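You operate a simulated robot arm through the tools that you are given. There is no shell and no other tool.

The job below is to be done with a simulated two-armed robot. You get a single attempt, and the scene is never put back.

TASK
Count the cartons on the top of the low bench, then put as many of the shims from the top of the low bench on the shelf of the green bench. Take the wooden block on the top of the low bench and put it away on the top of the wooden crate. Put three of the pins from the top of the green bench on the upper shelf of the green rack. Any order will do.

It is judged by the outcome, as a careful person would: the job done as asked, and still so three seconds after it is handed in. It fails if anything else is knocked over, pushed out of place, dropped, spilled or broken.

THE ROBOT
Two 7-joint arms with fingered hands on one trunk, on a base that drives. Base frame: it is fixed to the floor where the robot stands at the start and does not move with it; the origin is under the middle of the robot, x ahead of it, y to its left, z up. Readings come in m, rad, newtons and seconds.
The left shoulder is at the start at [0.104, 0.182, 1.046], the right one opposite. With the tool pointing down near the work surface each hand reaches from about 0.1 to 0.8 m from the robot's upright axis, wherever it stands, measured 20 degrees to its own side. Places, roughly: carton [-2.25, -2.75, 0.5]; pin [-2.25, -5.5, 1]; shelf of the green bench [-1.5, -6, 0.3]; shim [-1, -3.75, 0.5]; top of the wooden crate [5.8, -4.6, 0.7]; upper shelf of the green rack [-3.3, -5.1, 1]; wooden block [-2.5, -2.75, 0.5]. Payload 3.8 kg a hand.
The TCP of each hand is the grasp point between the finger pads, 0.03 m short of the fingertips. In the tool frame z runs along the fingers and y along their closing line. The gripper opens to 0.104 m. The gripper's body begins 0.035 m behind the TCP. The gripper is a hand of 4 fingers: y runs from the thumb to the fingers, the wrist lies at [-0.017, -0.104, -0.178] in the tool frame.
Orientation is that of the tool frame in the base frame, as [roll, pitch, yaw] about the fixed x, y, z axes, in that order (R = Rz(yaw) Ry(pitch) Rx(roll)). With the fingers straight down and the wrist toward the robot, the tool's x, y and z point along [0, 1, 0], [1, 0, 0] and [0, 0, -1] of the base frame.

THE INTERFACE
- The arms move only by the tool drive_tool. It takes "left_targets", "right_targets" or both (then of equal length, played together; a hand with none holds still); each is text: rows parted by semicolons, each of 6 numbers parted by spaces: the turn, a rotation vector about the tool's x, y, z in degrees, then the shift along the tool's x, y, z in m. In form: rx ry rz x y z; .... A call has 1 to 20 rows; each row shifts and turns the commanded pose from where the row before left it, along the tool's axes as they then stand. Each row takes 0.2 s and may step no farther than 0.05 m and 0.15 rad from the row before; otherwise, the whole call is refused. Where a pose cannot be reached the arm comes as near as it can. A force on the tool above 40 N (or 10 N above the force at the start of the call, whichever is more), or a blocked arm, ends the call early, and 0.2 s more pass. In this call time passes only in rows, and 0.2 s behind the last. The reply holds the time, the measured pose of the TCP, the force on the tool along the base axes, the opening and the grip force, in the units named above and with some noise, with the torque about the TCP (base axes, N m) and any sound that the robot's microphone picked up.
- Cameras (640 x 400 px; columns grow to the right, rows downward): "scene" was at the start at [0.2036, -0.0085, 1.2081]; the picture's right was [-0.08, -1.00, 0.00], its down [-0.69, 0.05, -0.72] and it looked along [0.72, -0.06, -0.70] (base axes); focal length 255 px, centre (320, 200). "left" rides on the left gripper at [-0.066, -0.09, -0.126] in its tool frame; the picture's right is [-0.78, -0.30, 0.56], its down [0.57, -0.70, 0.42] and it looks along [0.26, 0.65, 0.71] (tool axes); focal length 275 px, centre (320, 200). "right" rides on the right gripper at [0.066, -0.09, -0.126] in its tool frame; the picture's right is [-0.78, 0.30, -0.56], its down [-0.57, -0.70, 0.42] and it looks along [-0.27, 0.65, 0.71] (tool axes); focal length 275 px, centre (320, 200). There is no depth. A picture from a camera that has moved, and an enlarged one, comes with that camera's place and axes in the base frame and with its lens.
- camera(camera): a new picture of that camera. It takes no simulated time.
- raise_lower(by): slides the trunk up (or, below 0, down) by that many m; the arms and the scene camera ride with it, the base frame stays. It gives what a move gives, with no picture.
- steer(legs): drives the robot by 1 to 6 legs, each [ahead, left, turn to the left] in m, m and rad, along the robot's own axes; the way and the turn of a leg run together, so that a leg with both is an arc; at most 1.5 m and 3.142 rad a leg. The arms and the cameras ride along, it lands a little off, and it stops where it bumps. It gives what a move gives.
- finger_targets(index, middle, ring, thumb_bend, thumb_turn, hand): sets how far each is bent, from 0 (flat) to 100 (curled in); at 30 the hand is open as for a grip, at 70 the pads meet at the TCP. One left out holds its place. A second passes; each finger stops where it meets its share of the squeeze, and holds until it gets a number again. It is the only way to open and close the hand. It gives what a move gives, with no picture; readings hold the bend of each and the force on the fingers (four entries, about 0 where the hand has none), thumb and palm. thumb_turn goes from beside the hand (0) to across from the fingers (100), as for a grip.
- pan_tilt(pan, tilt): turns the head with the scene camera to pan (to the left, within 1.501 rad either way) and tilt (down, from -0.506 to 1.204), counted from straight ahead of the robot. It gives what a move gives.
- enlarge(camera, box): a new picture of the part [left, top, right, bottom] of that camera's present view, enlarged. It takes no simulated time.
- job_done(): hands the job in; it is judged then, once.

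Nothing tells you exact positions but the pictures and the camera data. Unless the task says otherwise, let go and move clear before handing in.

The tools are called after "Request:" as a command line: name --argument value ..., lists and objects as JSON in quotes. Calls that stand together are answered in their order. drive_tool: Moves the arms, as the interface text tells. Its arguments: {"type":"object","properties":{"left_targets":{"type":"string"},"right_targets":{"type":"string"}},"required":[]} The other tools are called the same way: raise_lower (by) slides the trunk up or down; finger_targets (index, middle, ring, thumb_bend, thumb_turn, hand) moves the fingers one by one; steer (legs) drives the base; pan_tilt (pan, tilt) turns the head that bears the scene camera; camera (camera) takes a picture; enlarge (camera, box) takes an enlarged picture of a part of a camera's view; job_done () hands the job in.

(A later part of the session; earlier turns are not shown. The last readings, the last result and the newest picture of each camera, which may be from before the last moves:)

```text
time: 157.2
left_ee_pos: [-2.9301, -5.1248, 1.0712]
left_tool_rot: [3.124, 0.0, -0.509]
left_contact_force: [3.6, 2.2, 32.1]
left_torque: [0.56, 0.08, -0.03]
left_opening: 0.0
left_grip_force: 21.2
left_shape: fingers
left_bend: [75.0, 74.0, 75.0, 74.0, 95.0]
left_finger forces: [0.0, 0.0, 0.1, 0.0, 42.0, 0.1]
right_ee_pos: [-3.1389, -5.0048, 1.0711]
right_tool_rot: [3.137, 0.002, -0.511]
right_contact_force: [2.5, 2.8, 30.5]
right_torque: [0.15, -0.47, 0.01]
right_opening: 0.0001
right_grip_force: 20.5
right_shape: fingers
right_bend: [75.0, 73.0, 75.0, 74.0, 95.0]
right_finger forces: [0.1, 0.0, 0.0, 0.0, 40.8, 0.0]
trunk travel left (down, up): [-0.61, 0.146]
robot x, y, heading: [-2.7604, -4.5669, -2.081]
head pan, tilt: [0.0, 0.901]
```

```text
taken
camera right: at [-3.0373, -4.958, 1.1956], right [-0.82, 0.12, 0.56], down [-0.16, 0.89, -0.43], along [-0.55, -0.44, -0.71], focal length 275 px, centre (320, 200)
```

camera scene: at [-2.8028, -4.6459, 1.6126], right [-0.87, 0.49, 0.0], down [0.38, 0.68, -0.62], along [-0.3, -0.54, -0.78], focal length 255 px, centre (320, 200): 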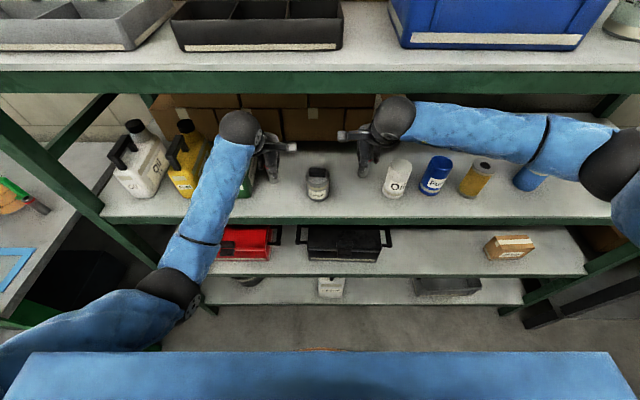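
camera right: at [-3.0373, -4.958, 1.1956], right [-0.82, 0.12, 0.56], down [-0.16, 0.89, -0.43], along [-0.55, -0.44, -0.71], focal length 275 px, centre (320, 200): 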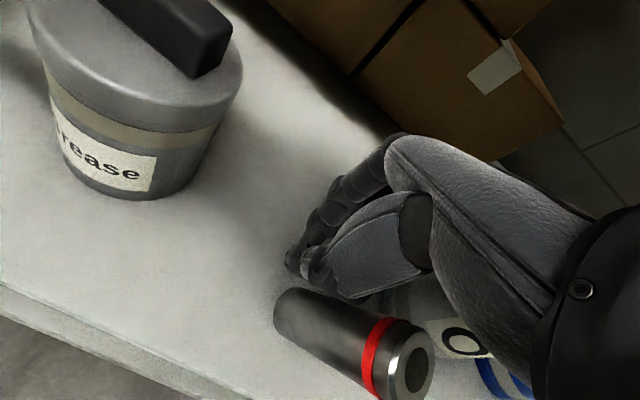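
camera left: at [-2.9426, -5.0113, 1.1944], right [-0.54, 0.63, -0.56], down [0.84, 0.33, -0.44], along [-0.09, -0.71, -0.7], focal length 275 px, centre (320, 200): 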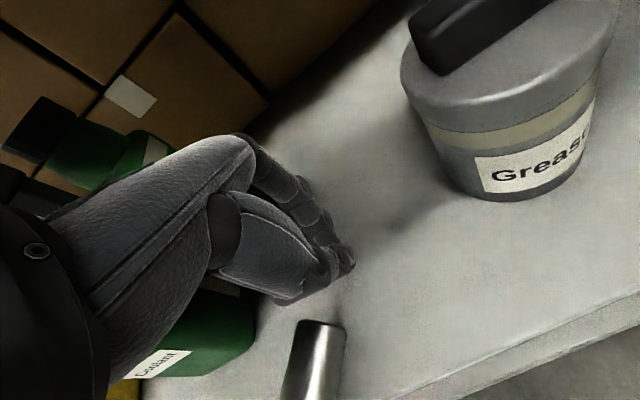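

The shelf surface is higher than I assumed (about 1.04), so both pins were pushed out of the grips and tipped. I raise the hands slowly and look at where the pins lie.

Request:
drive_tool --left_targets "0 0 0 0 0 -0.01; 0 0 0 0 0 -0.02; 0 0 0 0 0 -0.03; 0 0 0 0 0 -0.04" --right_targets "0 0 0 0 0 -0.01; 0 0 0 0 0 -0.02; 0 0 0 0 0 -0.03; 0 0 0 0 0 -0.04"

Request:
camera --camera "left"

Request:
camera --camera "right"

Request:
enlarge --camera "scene" --box '[200, 110, 460, 260]'

```text
time: 158.2
left_ee_pos: [-2.9343, -5.1279, 1.1597]
left_tool_rot: [3.137, -0.002, -0.51]
left_contact_force: [0.4, -0.4, 0.2]
left_torque: [-0.02, 0.01, -0.02]
left_opening: 0.0
left_grip_force: 0.0
left_shape: fingers
left_bend: [75.0, 74.0, 75.0, 72.0, 95.0]
left_finger forces: [0.0, 0.1, 0.0, 0.0, 0.1, 0.2]
right_ee_pos: [-3.1433, -5.0102, 1.1616]
right_tool_rot: [-3.133, 0.007, -0.511]
right_contact_force: [0.6, 0.1, 1.2]
right_torque: [-0.03, -0.01, 0.01]
right_opening: 0.0001
right_grip_force: 0.1
right_shape: fingers
right_bend: [75.0, 73.0, 75.0, 72.0, 95.0]
right_finger forces: [0.0, 0.0, 0.0, 0.0, 0.0, 0.0]
trunk travel left (down, up): [-0.61, 0.146]
robot x, y, heading: [-2.7603, -4.565, -2.082]
head pan, tilt: [0.0, 0.901]
```

```text
taken
camera left: at [-2.9481, -5.0169, 1.2862], right [-0.53, 0.64, -0.56], down [0.84, 0.33, -0.42], along [-0.08, -0.7, -0.71], focal length 275 px, centre (320, 200)
```

left: 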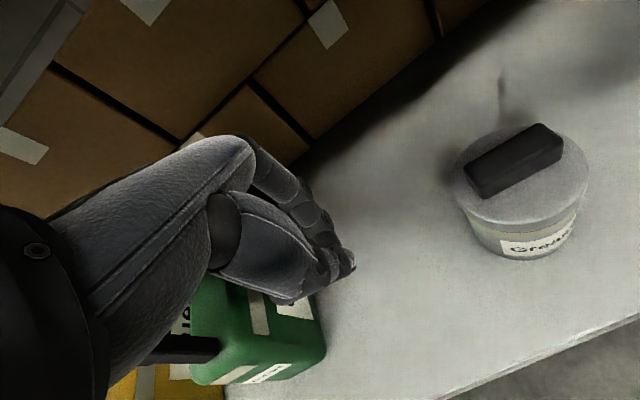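

```text
taken
camera right: at [-3.0424, -4.9642, 1.2886], right [-0.82, 0.12, 0.56], down [-0.16, 0.9, -0.41], along [-0.55, -0.43, -0.72], focal length 275 px, centre (320, 200)
```

right: 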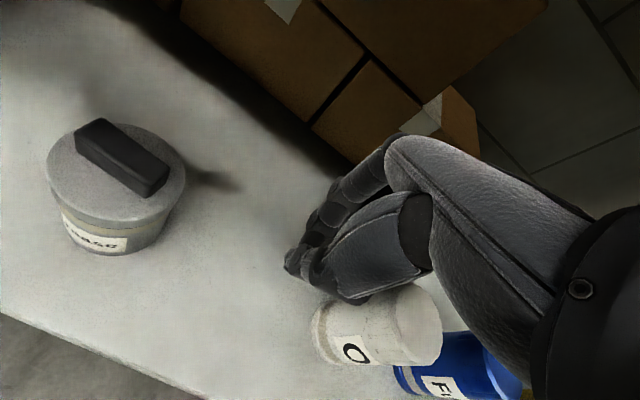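

```text
2.46 times, centred on (330, 185) of scene
camera zoom: at [-2.8021, -4.6444, 1.6127], right [-0.87, 0.49, 0.0], down [0.38, 0.68, -0.62], along [-0.3, -0.54, -0.78], focal length 627 px, centre (295, 237)
```

zoom: 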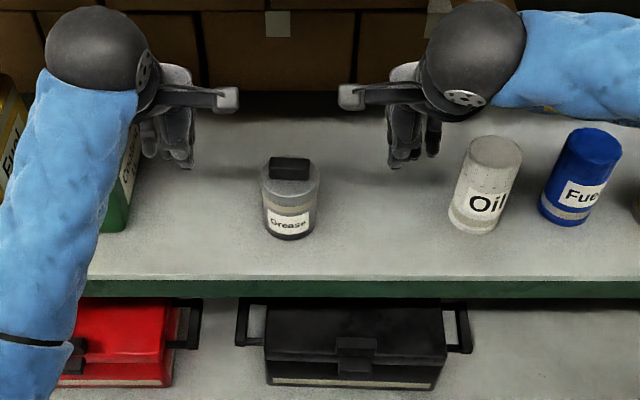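

The pins rolled off the shelf. I look down for where they went.

Request:
pan_tilt --pan 0 --tilt 1.2

Request:
camera --camera "scene"

```text
time: 159.0
left_ee_pos: [-2.9336, -5.1287, 1.1606]
left_tool_rot: [3.139, -0.001, -0.511]
left_contact_force: [-0.1, -0.1, 0.4]
left_torque: [-0.01, 0.0, 0.03]
left_opening: 0.0002
left_grip_force: 0.0
left_shape: fingers
left_bend: [75.0, 74.0, 75.0, 72.0, 95.0]
left_finger forces: [0.1, 0.0, 0.0, 0.0, 0.0, 0.0]
right_ee_pos: [-3.1446, -5.0098, 1.1614]
right_tool_rot: [-3.132, 0.007, -0.511]
right_contact_force: [-0.2, -0.5, 0.3]
right_torque: [0.02, 0.01, 0.01]
right_opening: 0.0
right_grip_force: 0.1
right_shape: fingers
right_bend: [75.0, 73.0, 75.0, 72.0, 95.0]
right_finger forces: [0.0, 0.1, 0.0, 0.1, 0.1, 0.0]
trunk travel left (down, up): [-0.61, 0.146]
robot x, y, heading: [-2.7634, -4.566, -2.079]
head pan, tilt: [0.0, 1.201]
```

```text
taken
camera scene: at [-2.7922, -4.6274, 1.593], right [-0.87, 0.49, 0.0], down [0.45, 0.81, -0.36], along [-0.18, -0.32, -0.93], focal length 255 px, centre (320, 200)
```

scene: 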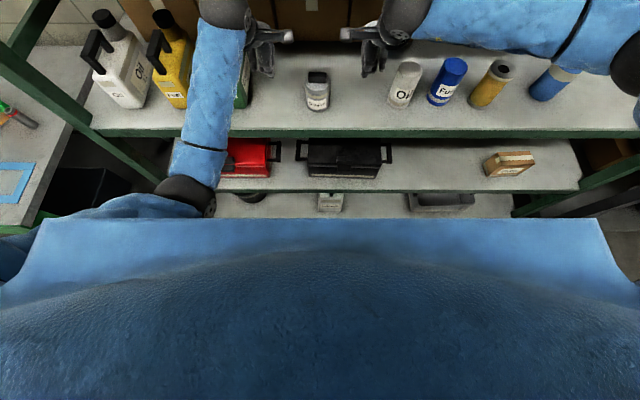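

Request:
drive_tool --left_targets "0 0 0 0 -0.04 0; 0 0 0 0.02 -0.04 0; 0 0 0 0.04 -0.02 0; 0 0 0 0.04 0 0" --right_targets "0 0 0 0 -0.03 0; 0 0 0 -0.01 -0.03 0; 0 0 0 -0.02 0 0; 0 0 0 -0.02 0 0"

Request:
camera --camera "left"

Request:
camera --camera "right"

```text
time: 160.0
left_ee_pos: [-2.7966, -5.0904, 1.1622]
left_tool_rot: [3.138, 0.0, -0.512]
left_contact_force: [0.8, 0.7, -0.1]
left_torque: [0.0, 0.01, 0.01]
left_opening: 0.0
left_grip_force: 0.1
left_shape: fingers
left_bend: [75.0, 74.0, 75.0, 72.0, 96.0]
left_finger forces: [0.0, 0.1, 0.0, 0.0, 0.0, 0.1]
right_ee_pos: [-3.1549, -4.9328, 1.166]
right_tool_rot: [-3.134, 0.006, -0.51]
right_contact_force: [0.3, -0.4, 0.2]
right_torque: [-0.02, -0.02, -0.02]
right_opening: 0.0001
right_grip_force: 0.1
right_shape: fingers
right_bend: [75.0, 73.0, 75.0, 72.0, 95.0]
right_finger forces: [0.1, 0.1, 0.1, 0.1, 0.1, 0.1]
trunk travel left (down, up): [-0.61, 0.146]
robot x, y, heading: [-2.7622, -4.5654, -2.079]
head pan, tilt: [0.0, 1.201]
```

```text
taken
camera left: at [-2.8102, -4.9777, 1.2875], right [-0.53, 0.64, -0.56], down [0.84, 0.33, -0.43], along [-0.09, -0.7, -0.71], focal length 275 px, centre (320, 200)
```

left: 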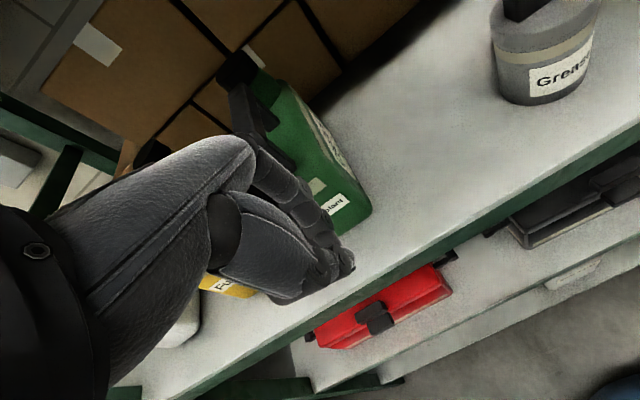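

```text
taken
camera right: at [-3.0545, -4.8872, 1.2917], right [-0.82, 0.12, 0.56], down [-0.16, 0.9, -0.42], along [-0.55, -0.43, -0.72], focal length 275 px, centre (320, 200)
```

right: 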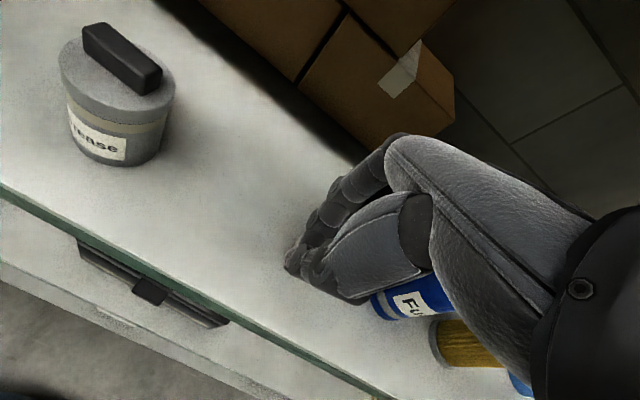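

Request:
steer --legs '[[-0.25, 0, 0]]'

Request:
camera --camera "scene"

Request:
camera --camera "left"

Request:
camera --camera "right"

```text
time: 161.8
left_ee_pos: [-2.6741, -4.8676, 1.163]
left_tool_rot: [3.137, -0.002, -0.509]
left_contact_force: [0.1, 0.2, 0.5]
left_torque: [-0.03, 0.0, 0.0]
left_opening: 0.0002
left_grip_force: 0.0
left_shape: fingers
left_bend: [75.0, 74.0, 75.0, 72.0, 96.0]
left_finger forces: [0.1, 0.0, 0.0, 0.0, 0.0, 0.1]
right_ee_pos: [-3.0319, -4.7137, 1.1643]
right_tool_rot: [-3.132, 0.007, -0.513]
right_contact_force: [0.4, 0.0, 0.0]
right_torque: [0.02, -0.01, 0.01]
right_opening: 0.0
right_grip_force: 0.1
right_shape: fingers
right_bend: [75.0, 73.0, 75.0, 72.0, 95.0]
right_finger forces: [0.1, 0.1, 0.1, 0.0, 0.0, 0.1]
trunk travel left (down, up): [-0.61, 0.146]
robot x, y, heading: [-2.6411, -4.3425, -2.081]
head pan, tilt: [0.0, 1.201]
```

```text
taken
camera scene: at [-2.6684, -4.4059, 1.593], right [-0.87, 0.49, 0.0], down [0.46, 0.81, -0.36], along [-0.18, -0.32, -0.93], focal length 255 px, centre (320, 200)
```

scene: 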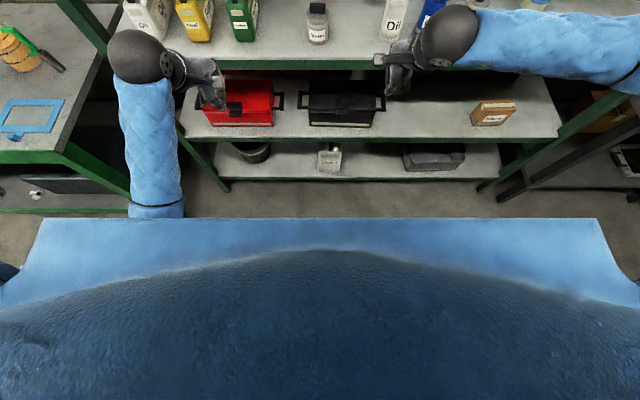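

```text
taken
camera left: at [-2.6876, -4.7568, 1.2874], right [-0.53, 0.64, -0.56], down [0.84, 0.33, -0.43], along [-0.09, -0.7, -0.71], focal length 275 px, centre (320, 200)
```

left: 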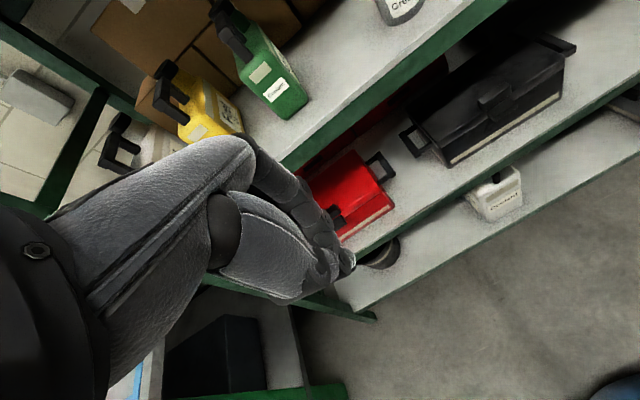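

```text
taken
camera right: at [-2.9312, -4.6662, 1.2916], right [-0.82, 0.12, 0.56], down [-0.16, 0.9, -0.42], along [-0.55, -0.43, -0.72], focal length 275 px, centre (320, 200)
```

right: 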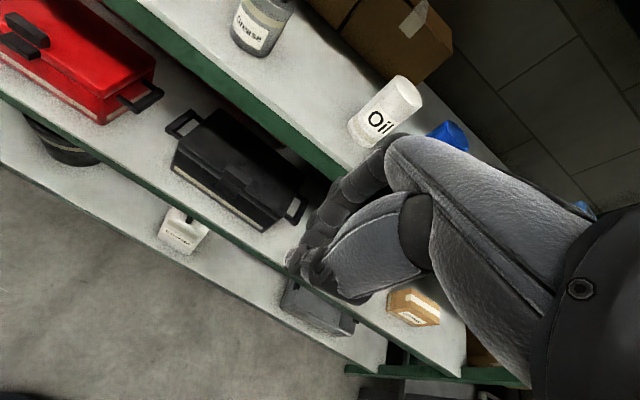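

Request:
pan_tilt --pan 1.5 --tilt 0.9

Request:
camera --camera "scene"

Request:
pan_tilt --pan -1.5 --tilt 0.9

Request:
camera --camera "scene"

```text
time: 163.4
left_ee_pos: [-2.6736, -4.8687, 1.1624]
left_tool_rot: [3.139, -0.001, -0.509]
left_contact_force: [0.6, 0.2, 0.0]
left_torque: [0.0, 0.0, 0.03]
left_opening: 0.0
left_grip_force: 0.0
left_shape: fingers
left_bend: [75.0, 74.0, 75.0, 72.0, 96.0]
left_finger forces: [0.1, 0.0, 0.0, 0.1, 0.0, 0.0]
right_ee_pos: [-3.0326, -4.7124, 1.166]
right_tool_rot: [-3.134, 0.007, -0.514]
right_contact_force: [0.5, 0.2, -0.2]
right_torque: [-0.01, 0.0, -0.01]
right_opening: 0.0001
right_grip_force: 0.0
right_shape: fingers
right_bend: [75.0, 73.0, 75.0, 72.0, 95.0]
right_finger forces: [0.1, 0.0, 0.1, 0.0, 0.1, 0.0]
trunk travel left (down, up): [-0.61, 0.146]
robot x, y, heading: [-2.6399, -4.3444, -2.081]
head pan, tilt: [1.499, 0.901]
```

```text
taken
camera scene: at [-2.5782, -4.3989, 1.6128], right [-0.55, -0.84, 0.0], down [-0.65, 0.43, -0.62], along [0.52, -0.34, -0.78], focal length 255 px, centre (320, 200)
```

scene: 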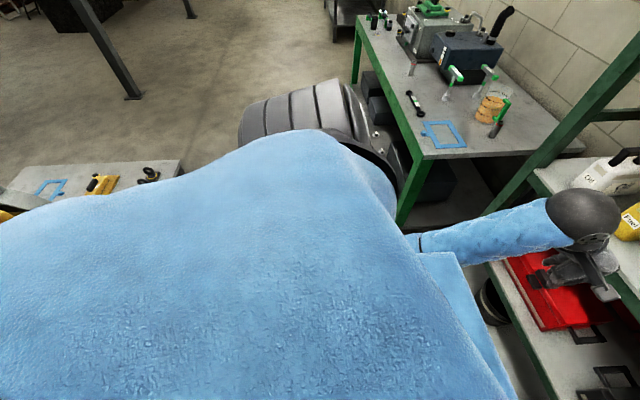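

```text
time: 166.0
left_ee_pos: [-2.6743, -4.8677, 1.1611]
left_tool_rot: [3.139, -0.002, -0.51]
left_contact_force: [-0.3, 0.3, 0.2]
left_torque: [-0.02, -0.02, 0.03]
left_opening: 0.0001
left_grip_force: 0.0
left_shape: fingers
left_bend: [75.0, 74.0, 75.0, 72.0, 96.0]
left_finger forces: [0.0, 0.1, 0.1, 0.0, 0.0, 0.0]
right_ee_pos: [-3.0332, -4.7116, 1.165]
right_tool_rot: [-3.134, 0.007, -0.513]
right_contact_force: [0.4, -0.6, -0.6]
right_torque: [-0.01, 0.01, 0.0]
right_opening: 0.0001
right_grip_force: 0.2
right_shape: fingers
right_bend: [75.0, 73.0, 75.0, 72.0, 95.0]
right_finger forces: [0.1, 0.1, 0.0, 0.1, 0.0, 0.0]
trunk travel left (down, up): [-0.61, 0.146]
robot x, y, heading: [-2.6338, -4.3429, -2.081]
head pan, tilt: [-1.499, 0.901]
```

```text
taken
camera scene: at [-2.7097, -4.3255, 1.6128], right [0.42, 0.91, 0.0], down [0.71, -0.33, -0.62], along [-0.56, 0.26, -0.78], focal length 255 px, centre (320, 200)
```

scene: 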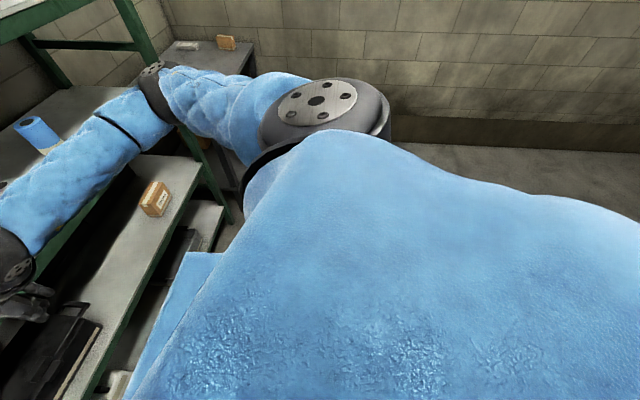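

Request:
steer --legs '[[-0.22, 0, 0]]'

Request:
pan_tilt --pan 0 --tilt 1.0

Request:
camera --camera "scene"

Request:
camera --camera "left"

Request:
camera --camera "right"

```text
time: 167.7
left_ee_pos: [-2.5699, -4.6816, 1.1622]
left_tool_rot: [3.139, -0.001, -0.511]
left_contact_force: [0.1, 0.3, -0.4]
left_torque: [-0.02, 0.01, 0.0]
left_opening: 0.0
left_grip_force: 0.0
left_shape: fingers
left_bend: [75.0, 74.0, 75.0, 72.0, 96.0]
left_finger forces: [0.1, 0.0, 0.0, 0.1, 0.1, 0.0]
right_ee_pos: [-2.9276, -4.5266, 1.1655]
right_tool_rot: [-3.134, 0.006, -0.514]
right_contact_force: [-0.2, -0.8, -0.6]
right_torque: [-0.03, 0.03, -0.02]
right_opening: 0.0001
right_grip_force: 0.1
right_shape: fingers
right_bend: [75.0, 73.0, 75.0, 72.0, 95.0]
right_finger forces: [0.0, 0.0, 0.1, 0.0, 0.1, 0.0]
trunk travel left (down, up): [-0.61, 0.146]
robot x, y, heading: [-2.5357, -4.1596, -2.08]
head pan, tilt: [-1.499, 0.901]
```

```text
time: 169.3
left_ee_pos: [-2.5708, -4.6836, 1.1634]
left_tool_rot: [3.138, -0.001, -0.513]
left_contact_force: [0.0, 0.4, 0.2]
left_torque: [-0.01, 0.02, 0.01]
left_opening: 0.0
left_grip_force: 0.1
left_shape: fingers
left_bend: [75.0, 74.0, 75.0, 72.0, 96.0]
left_finger forces: [0.0, 0.1, 0.0, 0.0, 0.1, 0.0]
right_ee_pos: [-2.9276, -4.5269, 1.1656]
right_tool_rot: [-3.135, 0.006, -0.513]
right_contact_force: [1.2, 0.2, 0.3]
right_torque: [0.0, 0.03, -0.01]
right_opening: 0.0
right_grip_force: 0.1
right_shape: fingers
right_bend: [75.0, 73.0, 75.0, 72.0, 95.0]
right_finger forces: [0.0, 0.0, 0.1, 0.1, 0.0, 0.0]
trunk travel left (down, up): [-0.61, 0.146]
robot x, y, heading: [-2.5374, -4.1568, -2.083]
head pan, tilt: [0.0, 1.0]
```

```text
taken
camera scene: at [-2.5713, -4.2322, 1.6055], right [-0.87, 0.49, 0.0], down [0.41, 0.73, -0.54], along [-0.26, -0.47, -0.84], focal length 255 px, centre (320, 200)
```

scene: 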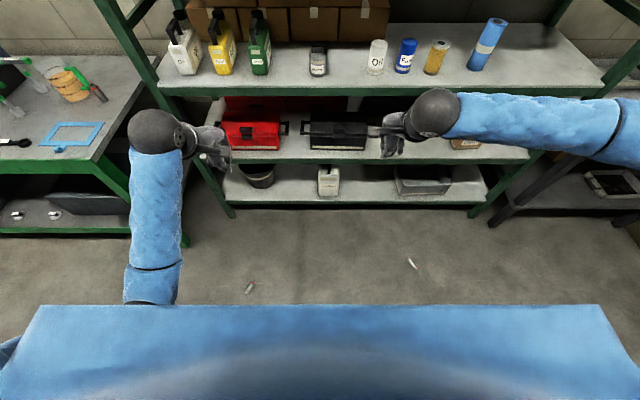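

```text
taken
camera left: at [-2.584, -4.5712, 1.2874], right [-0.53, 0.64, -0.56], down [0.84, 0.33, -0.43], along [-0.09, -0.7, -0.71], focal length 275 px, centre (320, 200)
```

left: 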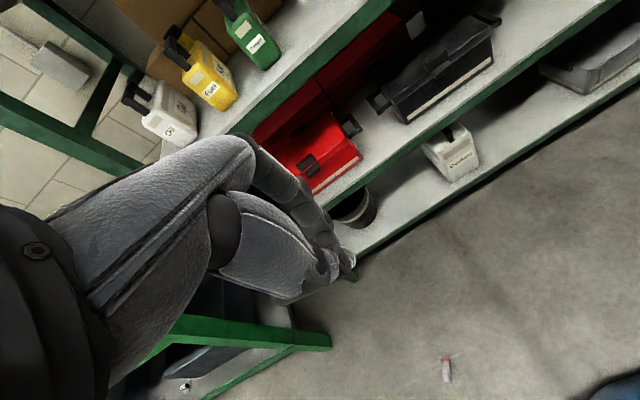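

```text
taken
camera right: at [-2.8276, -4.4804, 1.2915], right [-0.82, 0.12, 0.56], down [-0.15, 0.9, -0.42], along [-0.55, -0.43, -0.72], focal length 275 px, centre (320, 200)
```

right: 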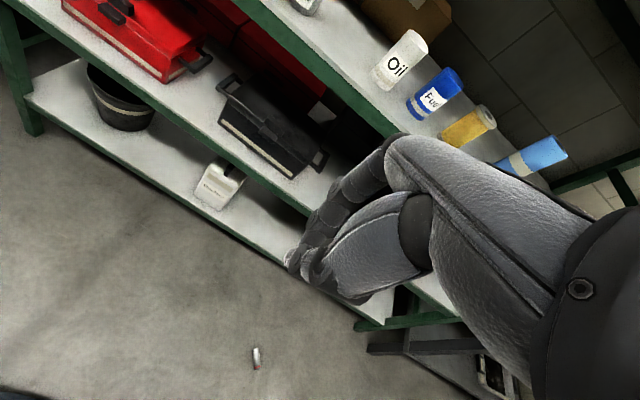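

Both pins are on the floor in front of me, lying down: one left-front, one right-front. I look closer to see how they lie.

Request:
enlarge --camera "scene" --box '[220, 260, 290, 304]'

Request:
enlarge --camera "scene" --box '[380, 240, 450, 284]'

Request:
enlarge --camera "left" --box '[400, 320, 500, 400]'

Request:
enlarge --camera "right" --box '[210, 320, 310, 400]'

```text
9.09 times, centred on (255, 282) of scene
camera zoom: at [-2.5713, -4.2322, 1.6055], right [-0.87, 0.49, 0.0], down [0.41, 0.73, -0.54], along [-0.26, -0.47, -0.84], focal length 2317 px, centre (911, -546)
```

zoom: 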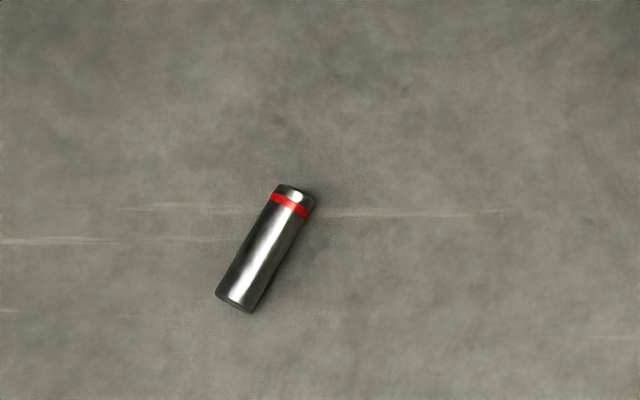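

```text
9.09 times, centred on (415, 262) of scene
camera zoom: at [-2.5713, -4.2322, 1.6055], right [-0.87, 0.49, 0.0], down [0.41, 0.73, -0.54], along [-0.26, -0.47, -0.84], focal length 2317 px, centre (-544, -364)
```

zoom: 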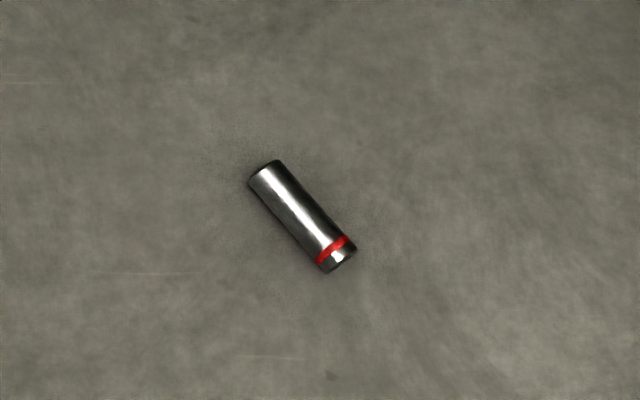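

```text
5.00 times, centred on (450, 360) of left
camera zoom: at [-2.584, -4.5712, 1.2874], right [-0.53, 0.64, -0.56], down [0.84, 0.33, -0.43], along [-0.09, -0.7, -0.71], focal length 1376 px, centre (-330, -600)
```

zoom: 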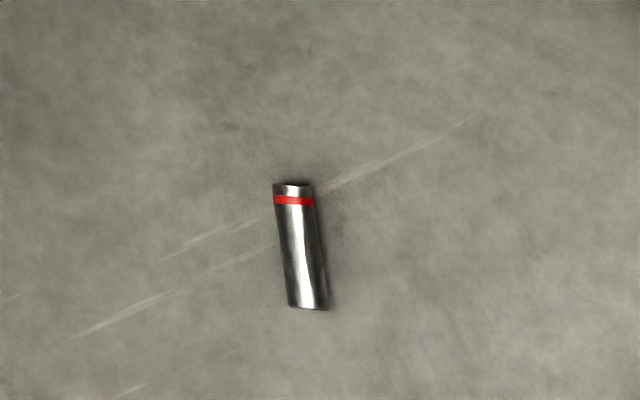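

```text
5.00 times, centred on (260, 360) of right
camera zoom: at [-2.8276, -4.4804, 1.2915], right [-0.82, 0.12, 0.56], down [-0.15, 0.9, -0.42], along [-0.55, -0.43, -0.72], focal length 1376 px, centre (620, -600)
```

zoom: 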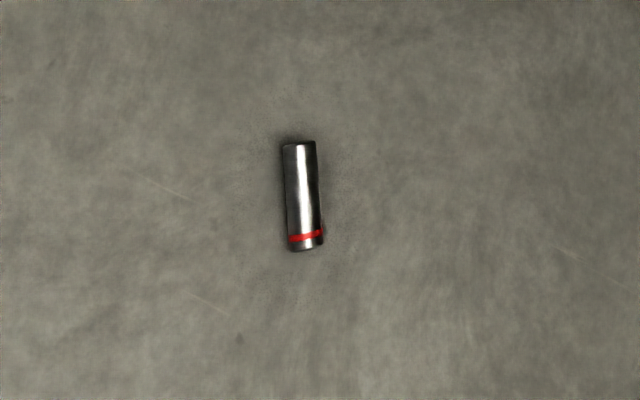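

Both pins lie on the floor with their axes pointing roughly away from me, within reach if I lower fully. I reposition so pin 1 is near my left hand, lowering arms and trunk in stages.

Request:
steer --legs '[[0.09, 0.14, 0]]'

Request:
finger_targets --hand "left" --index 40 --middle 40 --ring 40 --thumb_bend 40

Request:
finger_targets --hand "right" --index 40 --middle 40 --ring 40 --thumb_bend 40

Request:
drive_tool --left_targets "0 0 0 0 0 0.04; 0 0 0 0 0 0.04; 0 0 0 0 0 0.04; 0 0 0 0 0 0.04; 0 0 0 0 0 0.04" --right_targets "0 0 0 0 0 0.04; 0 0 0 0 0 0.04; 0 0 0 0 0 0.04; 0 0 0 0 0 0.04; 0 0 0 0 0 0.04"

Request:
raise_lower --by -0.3

Request:
camera --camera "scene"

```text
time: 170.7
left_ee_pos: [-2.4937, -4.83, 1.1616]
left_tool_rot: [3.139, 0.001, -0.512]
left_contact_force: [-0.2, -0.4, -0.5]
left_torque: [0.0, 0.0, -0.01]
left_opening: 0.0
left_grip_force: 0.1
left_shape: fingers
left_bend: [75.0, 74.0, 75.0, 72.0, 96.0]
left_finger forces: [0.0, 0.1, 0.0, 0.0, 0.1, 0.0]
right_ee_pos: [-2.8525, -4.6742, 1.1647]
right_tool_rot: [-3.133, 0.007, -0.513]
right_contact_force: [0.2, -1.2, -0.1]
right_torque: [-0.03, 0.02, 0.0]
right_opening: 0.0
right_grip_force: 0.0
right_shape: fingers
right_bend: [75.0, 73.0, 75.0, 72.0, 95.0]
right_finger forces: [0.1, 0.0, 0.0, 0.1, 0.1, 0.1]
trunk travel left (down, up): [-0.61, 0.146]
robot x, y, heading: [-2.4534, -4.3019, -2.081]
head pan, tilt: [0.0, 1.0]
```

```text
time: 171.7
left_ee_pos: [-2.4928, -4.829, 1.1609]
left_tool_rot: [3.138, 0.0, -0.51]
left_contact_force: [0.1, 0.2, 0.1]
left_torque: [0.01, 0.02, 0.01]
left_opening: 0.0785
left_grip_force: 0.0
left_shape: fingers
left_bend: [40.0, 40.0, 40.0, 40.0, 97.0]
left_finger forces: [0.1, 0.0, 0.1, 0.0, 0.0, 0.0]
right_ee_pos: [-2.8522, -4.6731, 1.1652]
right_tool_rot: [-3.132, 0.008, -0.513]
right_contact_force: [-0.1, -0.8, 0.1]
right_torque: [0.03, -0.01, -0.02]
right_opening: 0.0
right_grip_force: 0.0
right_shape: fingers
right_bend: [75.0, 73.0, 75.0, 72.0, 95.0]
right_finger forces: [0.0, 0.0, 0.0, 0.0, 0.1, 0.0]
trunk travel left (down, up): [-0.61, 0.146]
robot x, y, heading: [-2.4591, -4.3079, -2.081]
head pan, tilt: [0.0, 1.0]
```

```text
time: 172.7
left_ee_pos: [-2.494, -4.829, 1.1611]
left_tool_rot: [3.138, -0.002, -0.51]
left_contact_force: [-0.2, -0.5, -0.2]
left_torque: [0.03, -0.01, -0.02]
left_opening: 0.0792
left_grip_force: 0.0
left_shape: fingers
left_bend: [40.0, 40.0, 40.0, 40.0, 97.0]
left_finger forces: [0.0, 0.1, 0.0, 0.0, 0.0, 0.1]
right_ee_pos: [-2.852, -4.6727, 1.1641]
right_tool_rot: [-3.133, 0.009, -0.512]
right_contact_force: [1.3, 0.6, -0.4]
right_torque: [0.0, 0.03, -0.02]
right_opening: 0.0788
right_grip_force: 0.0
right_shape: fingers
right_bend: [40.0, 40.0, 40.0, 40.0, 97.0]
right_finger forces: [0.0, 0.0, 0.0, 0.1, 0.0, 0.0]
trunk travel left (down, up): [-0.61, 0.146]
robot x, y, heading: [-2.4606, -4.3072, -2.083]
head pan, tilt: [0.0, 1.0]
```

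```text
time: 173.9
left_ee_pos: [-2.4924, -4.8284, 0.9641]
left_tool_rot: [3.138, -0.002, -0.511]
left_contact_force: [0.0, 0.8, -0.7]
left_torque: [-0.02, -0.04, -0.02]
left_opening: 0.0792
left_grip_force: 0.0
left_shape: fingers
left_bend: [40.0, 40.0, 40.0, 40.0, 97.0]
left_finger forces: [0.0, 0.0, 0.0, 0.0, 0.1, 0.0]
right_ee_pos: [-2.8539, -4.6704, 0.9646]
right_tool_rot: [-3.133, 0.007, -0.514]
right_contact_force: [-1.2, 0.5, -0.5]
right_torque: [0.01, -0.02, 0.02]
right_opening: 0.079
right_grip_force: 0.1
right_shape: fingers
right_bend: [40.0, 40.0, 40.0, 40.0, 97.0]
right_finger forces: [0.0, 0.0, 0.0, 0.0, 0.0, 0.0]
trunk travel left (down, up): [-0.61, 0.146]
robot x, y, heading: [-2.463, -4.3066, -2.086]
head pan, tilt: [0.0, 1.0]
```

```text
time: 176.9
left_ee_pos: [-2.4936, -4.8297, 0.6627]
left_tool_rot: [3.138, -0.001, -0.512]
left_contact_force: [0.3, -0.8, -0.2]
left_torque: [0.01, -0.01, 0.0]
left_opening: 0.0792
left_grip_force: 0.2
left_shape: fingers
left_bend: [40.0, 40.0, 40.0, 40.0, 97.0]
left_finger forces: [0.0, 0.0, 0.0, 0.0, 0.1, 0.1]
right_ee_pos: [-2.8521, -4.6708, 0.6655]
right_tool_rot: [-3.136, 0.006, -0.513]
right_contact_force: [-0.2, -0.8, -0.3]
right_torque: [0.0, -0.02, 0.0]
right_opening: 0.0792
right_grip_force: 0.1
right_shape: fingers
right_bend: [40.0, 40.0, 40.0, 40.0, 97.0]
right_finger forces: [0.0, 0.1, 0.1, 0.0, 0.0, 0.1]
trunk travel left (down, up): [-0.31, 0.446]
robot x, y, heading: [-2.464, -4.3041, -2.081]
head pan, tilt: [0.0, 1.0]
```

```text
taken
camera scene: at [-2.5217, -4.4278, 1.3036], right [-0.87, 0.49, 0.0], down [0.41, 0.73, -0.54], along [-0.26, -0.47, -0.84], focal length 255 px, centre (320, 200)
```

scene: 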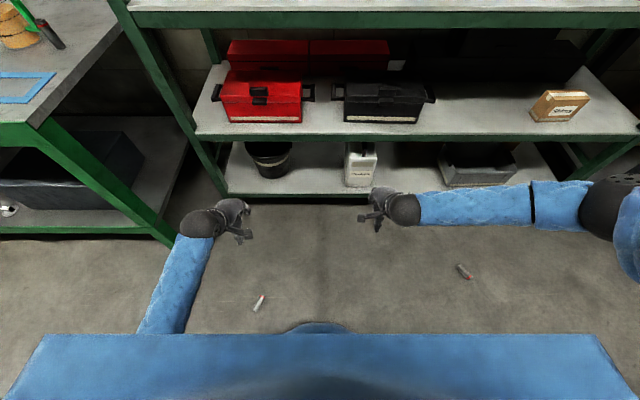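

Pin 1 is now at about 0.38 m ahead and 0.30 m left. I move the left hand above it and turn the hand so its closing line crosses the pin's axis.

Request:
drive_tool --left_targets "0 0 0 0.025 -0.03 0.02; 0 0 0 0.025 -0.03 0.02; 0 0 0 0.025 -0.03 0.02; 0 0 -8 0 0 0; 0 0 -8 0 0 0; 0 0 -8 0 0 0; 0 0 -8 0 0 0; 0 0 -8 0 0 0; 0 0 -8 0 0 0; 0 0 -8 0 0 0; 0 0 -8 0 0 0"

Request:
camera --camera "scene"

Request:
camera --camera "left"

```text
time: 178.8
left_ee_pos: [-2.3048, -4.8259, 0.6155]
left_tool_rot: [3.03, -0.159, 0.148]
left_contact_force: [0.8, -0.1, 0.6]
left_torque: [0.0, 0.02, 0.0]
left_opening: 0.0792
left_grip_force: 0.0
left_shape: fingers
left_bend: [40.0, 40.0, 40.0, 40.0, 97.0]
left_finger forces: [0.0, 0.0, 0.1, 0.1, 0.1, 0.1]
right_ee_pos: [-2.8527, -4.6701, 0.6659]
right_tool_rot: [-3.133, 0.007, -0.514]
right_contact_force: [-0.2, -0.5, -0.2]
right_torque: [0.0, -0.01, -0.01]
right_opening: 0.079
right_grip_force: 0.0
right_shape: fingers
right_bend: [40.0, 40.0, 40.0, 40.0, 97.0]
right_finger forces: [0.0, 0.0, 0.1, 0.0, 0.0, 0.0]
trunk travel left (down, up): [-0.31, 0.446]
robot x, y, heading: [-2.4599, -4.3074, -2.081]
head pan, tilt: [0.0, 1.0]
stopped in row 9 (left hand): the arm was blocked; the commanded pose is now the measured one
```

```text
taken
camera scene: at [-2.5217, -4.4279, 1.3035], right [-0.87, 0.49, 0.0], down [0.41, 0.73, -0.54], along [-0.26, -0.47, -0.84], focal length 255 px, centre (320, 200)
```

scene: 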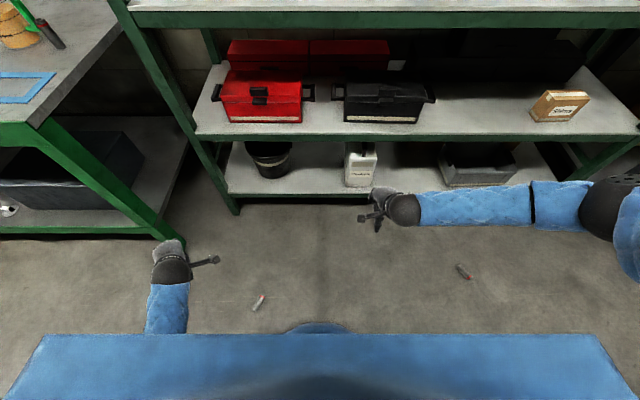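

```text
taken
camera left: at [-2.4026, -4.7369, 0.7174], right [-0.7, 0.13, -0.7], down [0.54, 0.74, -0.4], along [0.47, -0.66, -0.59], focal length 275 px, centre (320, 200)
```

left: 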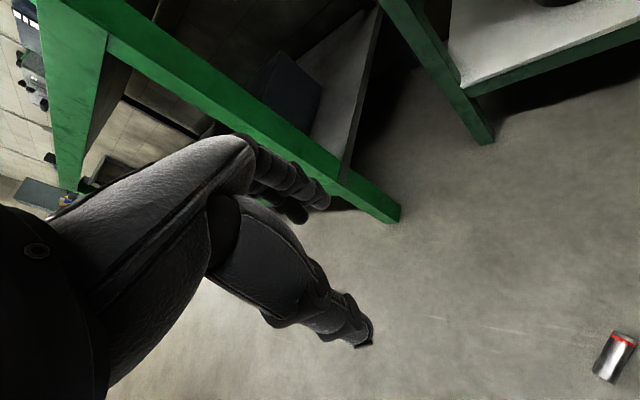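

The left wrist blocked at about 38° of turn. A better way is to turn the base so each pin lies crosswise to a hand; first I undo the left hand's twist.

Request:
drive_tool --left_targets "1 -1.5 6.3 0 0 0; 1 -1.5 6.3 0 0 0; 1 -1.5 6.3 0 0 0; 1 -1.5 6.3 0 0 0; 1 -1.5 6.3 0 0 0; 1 -1.5 6.3 0 0 0"

Request:
camera --camera "scene"

```text
time: 180.2
left_ee_pos: [-2.3068, -4.8264, 0.6128]
left_tool_rot: [-3.082, -0.011, -0.518]
left_contact_force: [-0.3, 0.6, 0.0]
left_torque: [0.01, -0.02, 0.02]
left_opening: 0.0792
left_grip_force: 0.1
left_shape: fingers
left_bend: [40.0, 40.0, 40.0, 40.0, 97.0]
left_finger forces: [0.1, 0.0, 0.0, 0.1, 0.0, 0.0]
right_ee_pos: [-2.852, -4.6705, 0.6651]
right_tool_rot: [-3.132, 0.006, -0.515]
right_contact_force: [-1.2, -0.2, -0.2]
right_torque: [0.03, -0.01, 0.03]
right_opening: 0.0791
right_grip_force: 0.1
right_shape: fingers
right_bend: [40.0, 40.0, 40.0, 40.0, 97.0]
right_finger forces: [0.0, 0.0, 0.0, 0.1, 0.0, 0.1]
trunk travel left (down, up): [-0.31, 0.446]
robot x, y, heading: [-2.4557, -4.3047, -2.082]
head pan, tilt: [0.0, 1.0]
```

```text
taken
camera scene: at [-2.5215, -4.4283, 1.3035], right [-0.87, 0.49, 0.0], down [0.41, 0.73, -0.54], along [-0.26, -0.47, -0.84], focal length 255 px, centre (320, 200)
```

scene: 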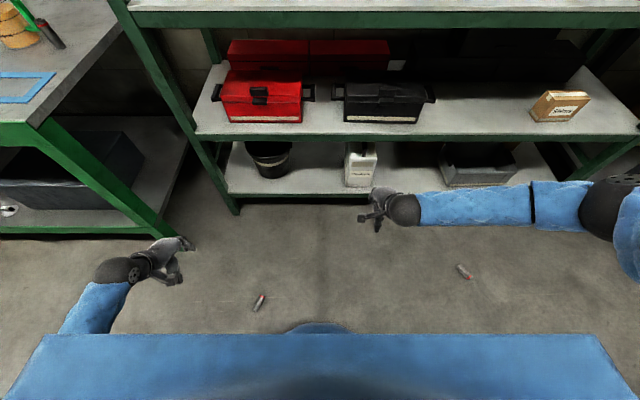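

I straighten the left hand, tuck it in, and turn the base left by about 67° so pin 1 lies crosswise before my right hand.

Request:
drive_tool --left_targets "-3.4 0 0 -0.03 0 0; 0 0 0 -0.04 0 0; 0 0 0 -0.03 0 0"

Request:
steer --legs '[[0, 0, 1.17]]'

Request:
camera --camera "scene"

Request:
camera --camera "right"

```text
time: 181.0
left_ee_pos: [-2.3917, -4.7747, 0.6138]
left_tool_rot: [-3.141, -0.013, -0.514]
left_contact_force: [-0.4, 0.8, 0.2]
left_torque: [0.02, -0.03, 0.01]
left_opening: 0.0792
left_grip_force: 0.0
left_shape: fingers
left_bend: [40.0, 40.0, 40.0, 40.0, 97.0]
left_finger forces: [0.0, 0.0, 0.0, 0.0, 0.0, 0.1]
right_ee_pos: [-2.8522, -4.672, 0.6647]
right_tool_rot: [-3.131, 0.006, -0.512]
right_contact_force: [-0.6, 0.8, 0.5]
right_torque: [-0.04, -0.03, 0.0]
right_opening: 0.0789
right_grip_force: 0.0
right_shape: fingers
right_bend: [40.0, 40.0, 40.0, 40.0, 97.0]
right_finger forces: [0.0, 0.0, 0.0, 0.0, 0.1, 0.0]
trunk travel left (down, up): [-0.31, 0.446]
robot x, y, heading: [-2.4579, -4.306, -2.087]
head pan, tilt: [0.0, 1.0]
```

```text
time: 184.3
left_ee_pos: [-1.999, -4.4336, 0.613]
left_tool_rot: [3.141, -0.012, 0.644]
left_contact_force: [-0.2, 0.0, 0.0]
left_torque: [-0.01, 0.01, -0.01]
left_opening: 0.0793
left_grip_force: 0.1
left_shape: fingers
left_bend: [40.0, 40.0, 40.0, 40.0, 97.0]
left_finger forces: [0.0, 0.0, 0.0, 0.1, 0.1, 0.0]
right_ee_pos: [-2.2802, -4.8127, 0.6661]
right_tool_rot: [-3.134, 0.006, 0.648]
right_contact_force: [-0.4, -0.8, 0.1]
right_torque: [0.01, -0.01, -0.02]
right_opening: 0.0793
right_grip_force: 0.0
right_shape: fingers
right_bend: [40.0, 40.0, 40.0, 40.0, 97.0]
right_finger forces: [0.0, 0.0, 0.0, 0.0, 0.0, 0.1]
trunk travel left (down, up): [-0.31, 0.446]
robot x, y, heading: [-2.4556, -4.3054, -0.924]
head pan, tilt: [0.0, 1.0]
```

```text
taken
camera scene: at [-2.3702, -4.4174, 1.3035], right [-0.8, -0.6, 0.0], down [-0.51, 0.67, -0.54], along [0.33, -0.43, -0.84], focal length 255 px, centre (320, 200)
```

scene: 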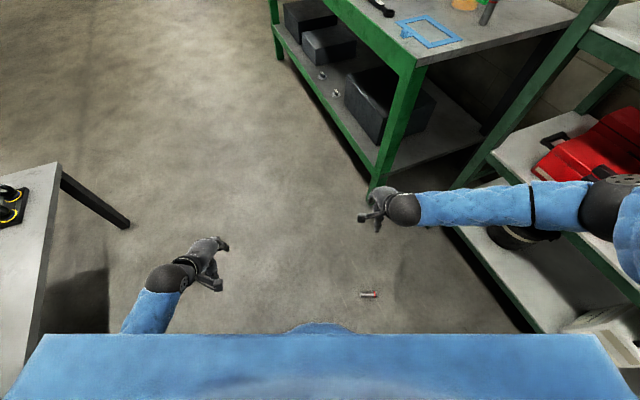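

```text
taken
camera right: at [-2.2801, -4.7002, 0.7914], right [-0.44, -0.71, 0.56], down [-0.88, 0.22, -0.42], along [0.17, -0.68, -0.72], focal length 275 px, centre (320, 200)
```

right: 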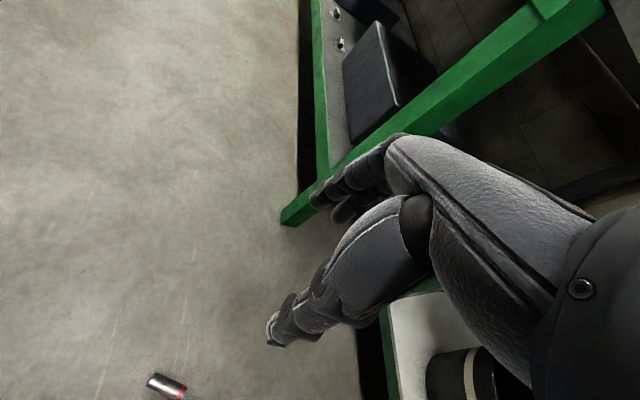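

Pin 1 now lies crosswise about 0.43 m ahead, 0.24 m right. I nudge the base closer and bring the right hand over it while lowering.

Request:
steer --legs '[[0.05, -0.05, 0]]'

Request:
drive_tool --right_targets "0 0 0 0 -0.035 0.02; 0 0 0 -0.005 -0.035 0.03; 0 0 0 -0.005 -0.035 0.03; 0 0 0 -0.01 -0.03 0.03; 0 0 0 0 0 0.04; 0 0 0 0 0 0.04; 0 0 0 0 0 0.04"

Request:
camera --camera "scene"

Request:
camera --camera "right"

```text
time: 185.3
left_ee_pos: [-2.0104, -4.5026, 0.6125]
left_tool_rot: [3.141, -0.013, 0.643]
left_contact_force: [-0.4, -0.1, -0.1]
left_torque: [0.03, -0.01, 0.01]
left_opening: 0.0793
left_grip_force: 0.1
left_shape: fingers
left_bend: [40.0, 40.0, 40.0, 40.0, 97.0]
left_finger forces: [0.0, 0.0, 0.0, 0.0, 0.0, 0.0]
right_ee_pos: [-2.2881, -4.8836, 0.6647]
right_tool_rot: [-3.134, 0.006, 0.646]
right_contact_force: [-0.4, -0.3, -0.1]
right_torque: [0.04, 0.0, -0.04]
right_opening: 0.079
right_grip_force: 0.0
right_shape: fingers
right_bend: [40.0, 40.0, 40.0, 40.0, 97.0]
right_finger forces: [0.0, 0.0, 0.0, 0.0, 0.0, 0.0]
trunk travel left (down, up): [-0.31, 0.446]
robot x, y, heading: [-2.469, -4.376, -0.923]
head pan, tilt: [0.0, 1.0]
```

```text
time: 186.9
left_ee_pos: [-2.0089, -4.5021, 0.6125]
left_tool_rot: [3.14, -0.013, 0.645]
left_contact_force: [0.7, 0.2, 0.1]
left_torque: [0.0, -0.03, 0.0]
left_opening: 0.0794
left_grip_force: 0.0
left_shape: fingers
left_bend: [40.0, 40.0, 40.0, 40.0, 97.0]
left_finger forces: [0.0, 0.1, 0.0, 0.0, 0.0, 0.1]
right_ee_pos: [-2.3064, -4.8623, 0.6492]
right_tool_rot: [-3.125, 0.013, 0.643]
right_contact_force: [-0.6, -0.1, -0.6]
right_torque: [0.0, -0.01, -0.01]
right_opening: 0.0794
right_grip_force: 0.0
right_shape: fingers
right_bend: [40.0, 40.0, 40.0, 40.0, 97.0]
right_finger forces: [0.0, 0.0, 0.1, 0.0, 0.0, 0.0]
right hand out of reach, approached as far as the arm can: row 1, 2, 3, 4, 5, 6, 7
trunk travel left (down, up): [-0.31, 0.446]
robot x, y, heading: [-2.4652, -4.3776, -0.923]
head pan, tilt: [0.0, 1.0]
```

```text
taken
camera scene: at [-2.3802, -4.487, 1.3035], right [-0.8, -0.6, 0.0], down [-0.51, 0.67, -0.54], along [0.33, -0.43, -0.84], focal length 255 px, centre (320, 200)
```

scene: 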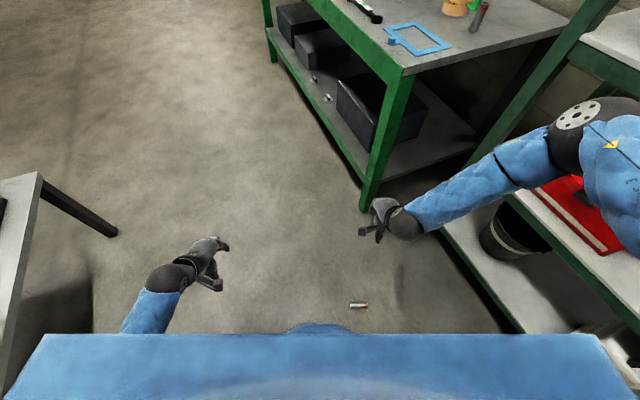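

```text
taken
camera right: at [-2.3067, -4.7505, 0.7755], right [-0.43, -0.71, 0.56], down [-0.89, 0.22, -0.41], along [0.16, -0.67, -0.72], focal length 275 px, centre (320, 200)
```

right: 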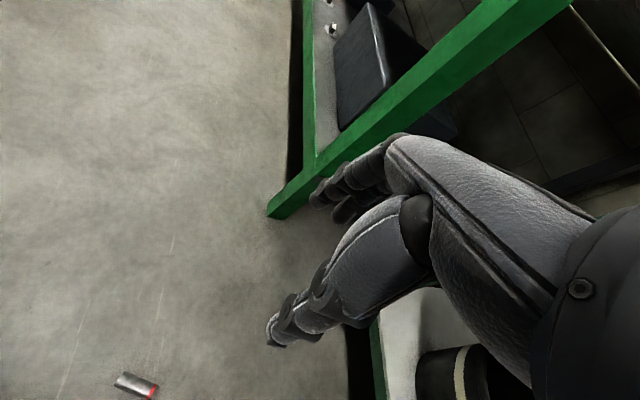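

The right arm's elbow-out posture blocks it from coming back. I free it the same way: extend forward, then sweep down with a straight arm.

Request:
drive_tool --right_targets "0 0 0 0.02 0.03 0; 0 0 0 0.02 0.04 0; 0 0 0 0.02 0.04 0; 0 0 0 0.02 0.04 0.01; 0 0 0 0 0.04 0.02; 0 0 0 0 0.03 0.03"

Request:
camera --camera "scene"

```text
time: 188.3
left_ee_pos: [-2.0097, -4.5003, 0.6119]
left_tool_rot: [3.141, -0.012, 0.645]
left_contact_force: [0.6, -0.1, 0.1]
left_torque: [-0.03, 0.0, -0.01]
left_opening: 0.0794
left_grip_force: 0.1
left_shape: fingers
left_bend: [40.0, 40.0, 40.0, 40.0, 97.0]
left_finger forces: [0.0, 0.1, 0.0, 0.1, 0.0, 0.0]
right_ee_pos: [-2.1411, -4.9493, 0.6259]
right_tool_rot: [-3.133, 0.005, 0.648]
right_contact_force: [-0.3, -0.1, 0.3]
right_torque: [-0.02, 0.02, 0.0]
right_opening: 0.0795
right_grip_force: 0.0
right_shape: fingers
right_bend: [40.0, 40.0, 40.0, 40.0, 97.0]
right_finger forces: [0.0, 0.0, 0.0, 0.0, 0.1, 0.0]
right hand out of reach, approached as far as the arm can: row 5, 6
trunk travel left (down, up): [-0.31, 0.446]
robot x, y, heading: [-2.4685, -4.3735, -0.926]
head pan, tilt: [0.0, 1.0]
```

```text
taken
camera scene: at [-2.3795, -4.4861, 1.3036], right [-0.8, -0.6, 0.0], down [-0.51, 0.67, -0.54], along [0.33, -0.43, -0.84], focal length 255 px, centre (320, 200)
```

scene: 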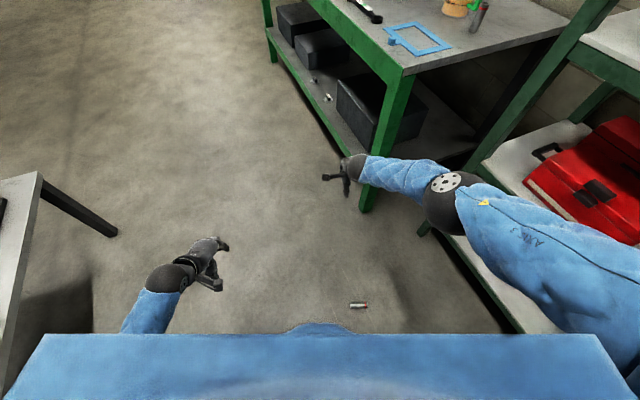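

Request:
drive_tool --right_targets "0 0 0 -0.01 -0.02 0.04; 0 0 0 -0.015 -0.02 0.04; 0 0 0 -0.015 -0.025 0.04; 0 0 0 -0.015 -0.03 0.035; 0 0 0 -0.015 -0.035 0.03; 0 0 0 -0.015 -0.035 0.03"

Request:
camera --camera "scene"

Request:
camera --camera "right"

```text
time: 189.7
left_ee_pos: [-2.0098, -4.5029, 0.6133]
left_tool_rot: [-3.141, -0.013, 0.643]
left_contact_force: [-0.7, -0.2, -0.3]
left_torque: [-0.02, -0.04, 0.02]
left_opening: 0.0792
left_grip_force: 0.1
left_shape: fingers
left_bend: [40.0, 40.0, 40.0, 40.0, 97.0]
left_finger forces: [0.1, 0.1, 0.0, 0.1, 0.1, 0.0]
right_ee_pos: [-2.3064, -4.8734, 0.4541]
right_tool_rot: [-3.134, 0.008, 0.647]
right_contact_force: [-0.6, 0.4, -0.5]
right_torque: [-0.02, 0.02, -0.01]
right_opening: 0.0795
right_grip_force: 0.0
right_shape: fingers
right_bend: [40.0, 40.0, 40.0, 40.0, 97.0]
right_finger forces: [0.0, 0.1, 0.1, 0.0, 0.1, 0.1]
right hand out of reach, approached as far as the arm can: row 1, 2, 3, 4, 6
trunk travel left (down, up): [-0.31, 0.446]
robot x, y, heading: [-2.465, -4.3742, -0.922]
head pan, tilt: [0.0, 1.0]
```

```text
taken
camera scene: at [-2.3798, -4.4865, 1.3036], right [-0.8, -0.6, 0.0], down [-0.51, 0.67, -0.54], along [0.33, -0.43, -0.84], focal length 255 px, centre (320, 200)
```

scene: 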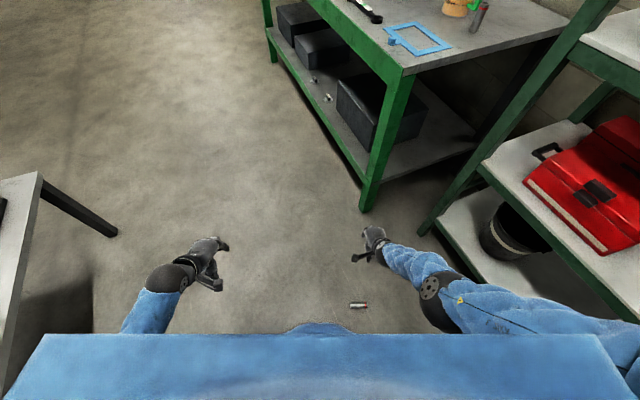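

```text
taken
camera right: at [-2.3065, -4.7606, 0.5797], right [-0.43, -0.7, 0.56], down [-0.88, 0.21, -0.41], along [0.17, -0.68, -0.72], focal length 275 px, centre (320, 200)
```

right: 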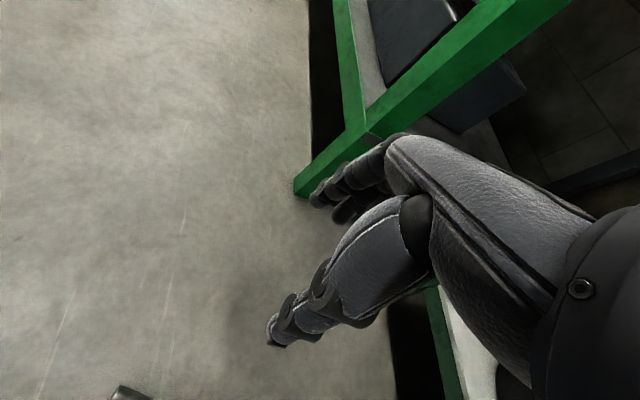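

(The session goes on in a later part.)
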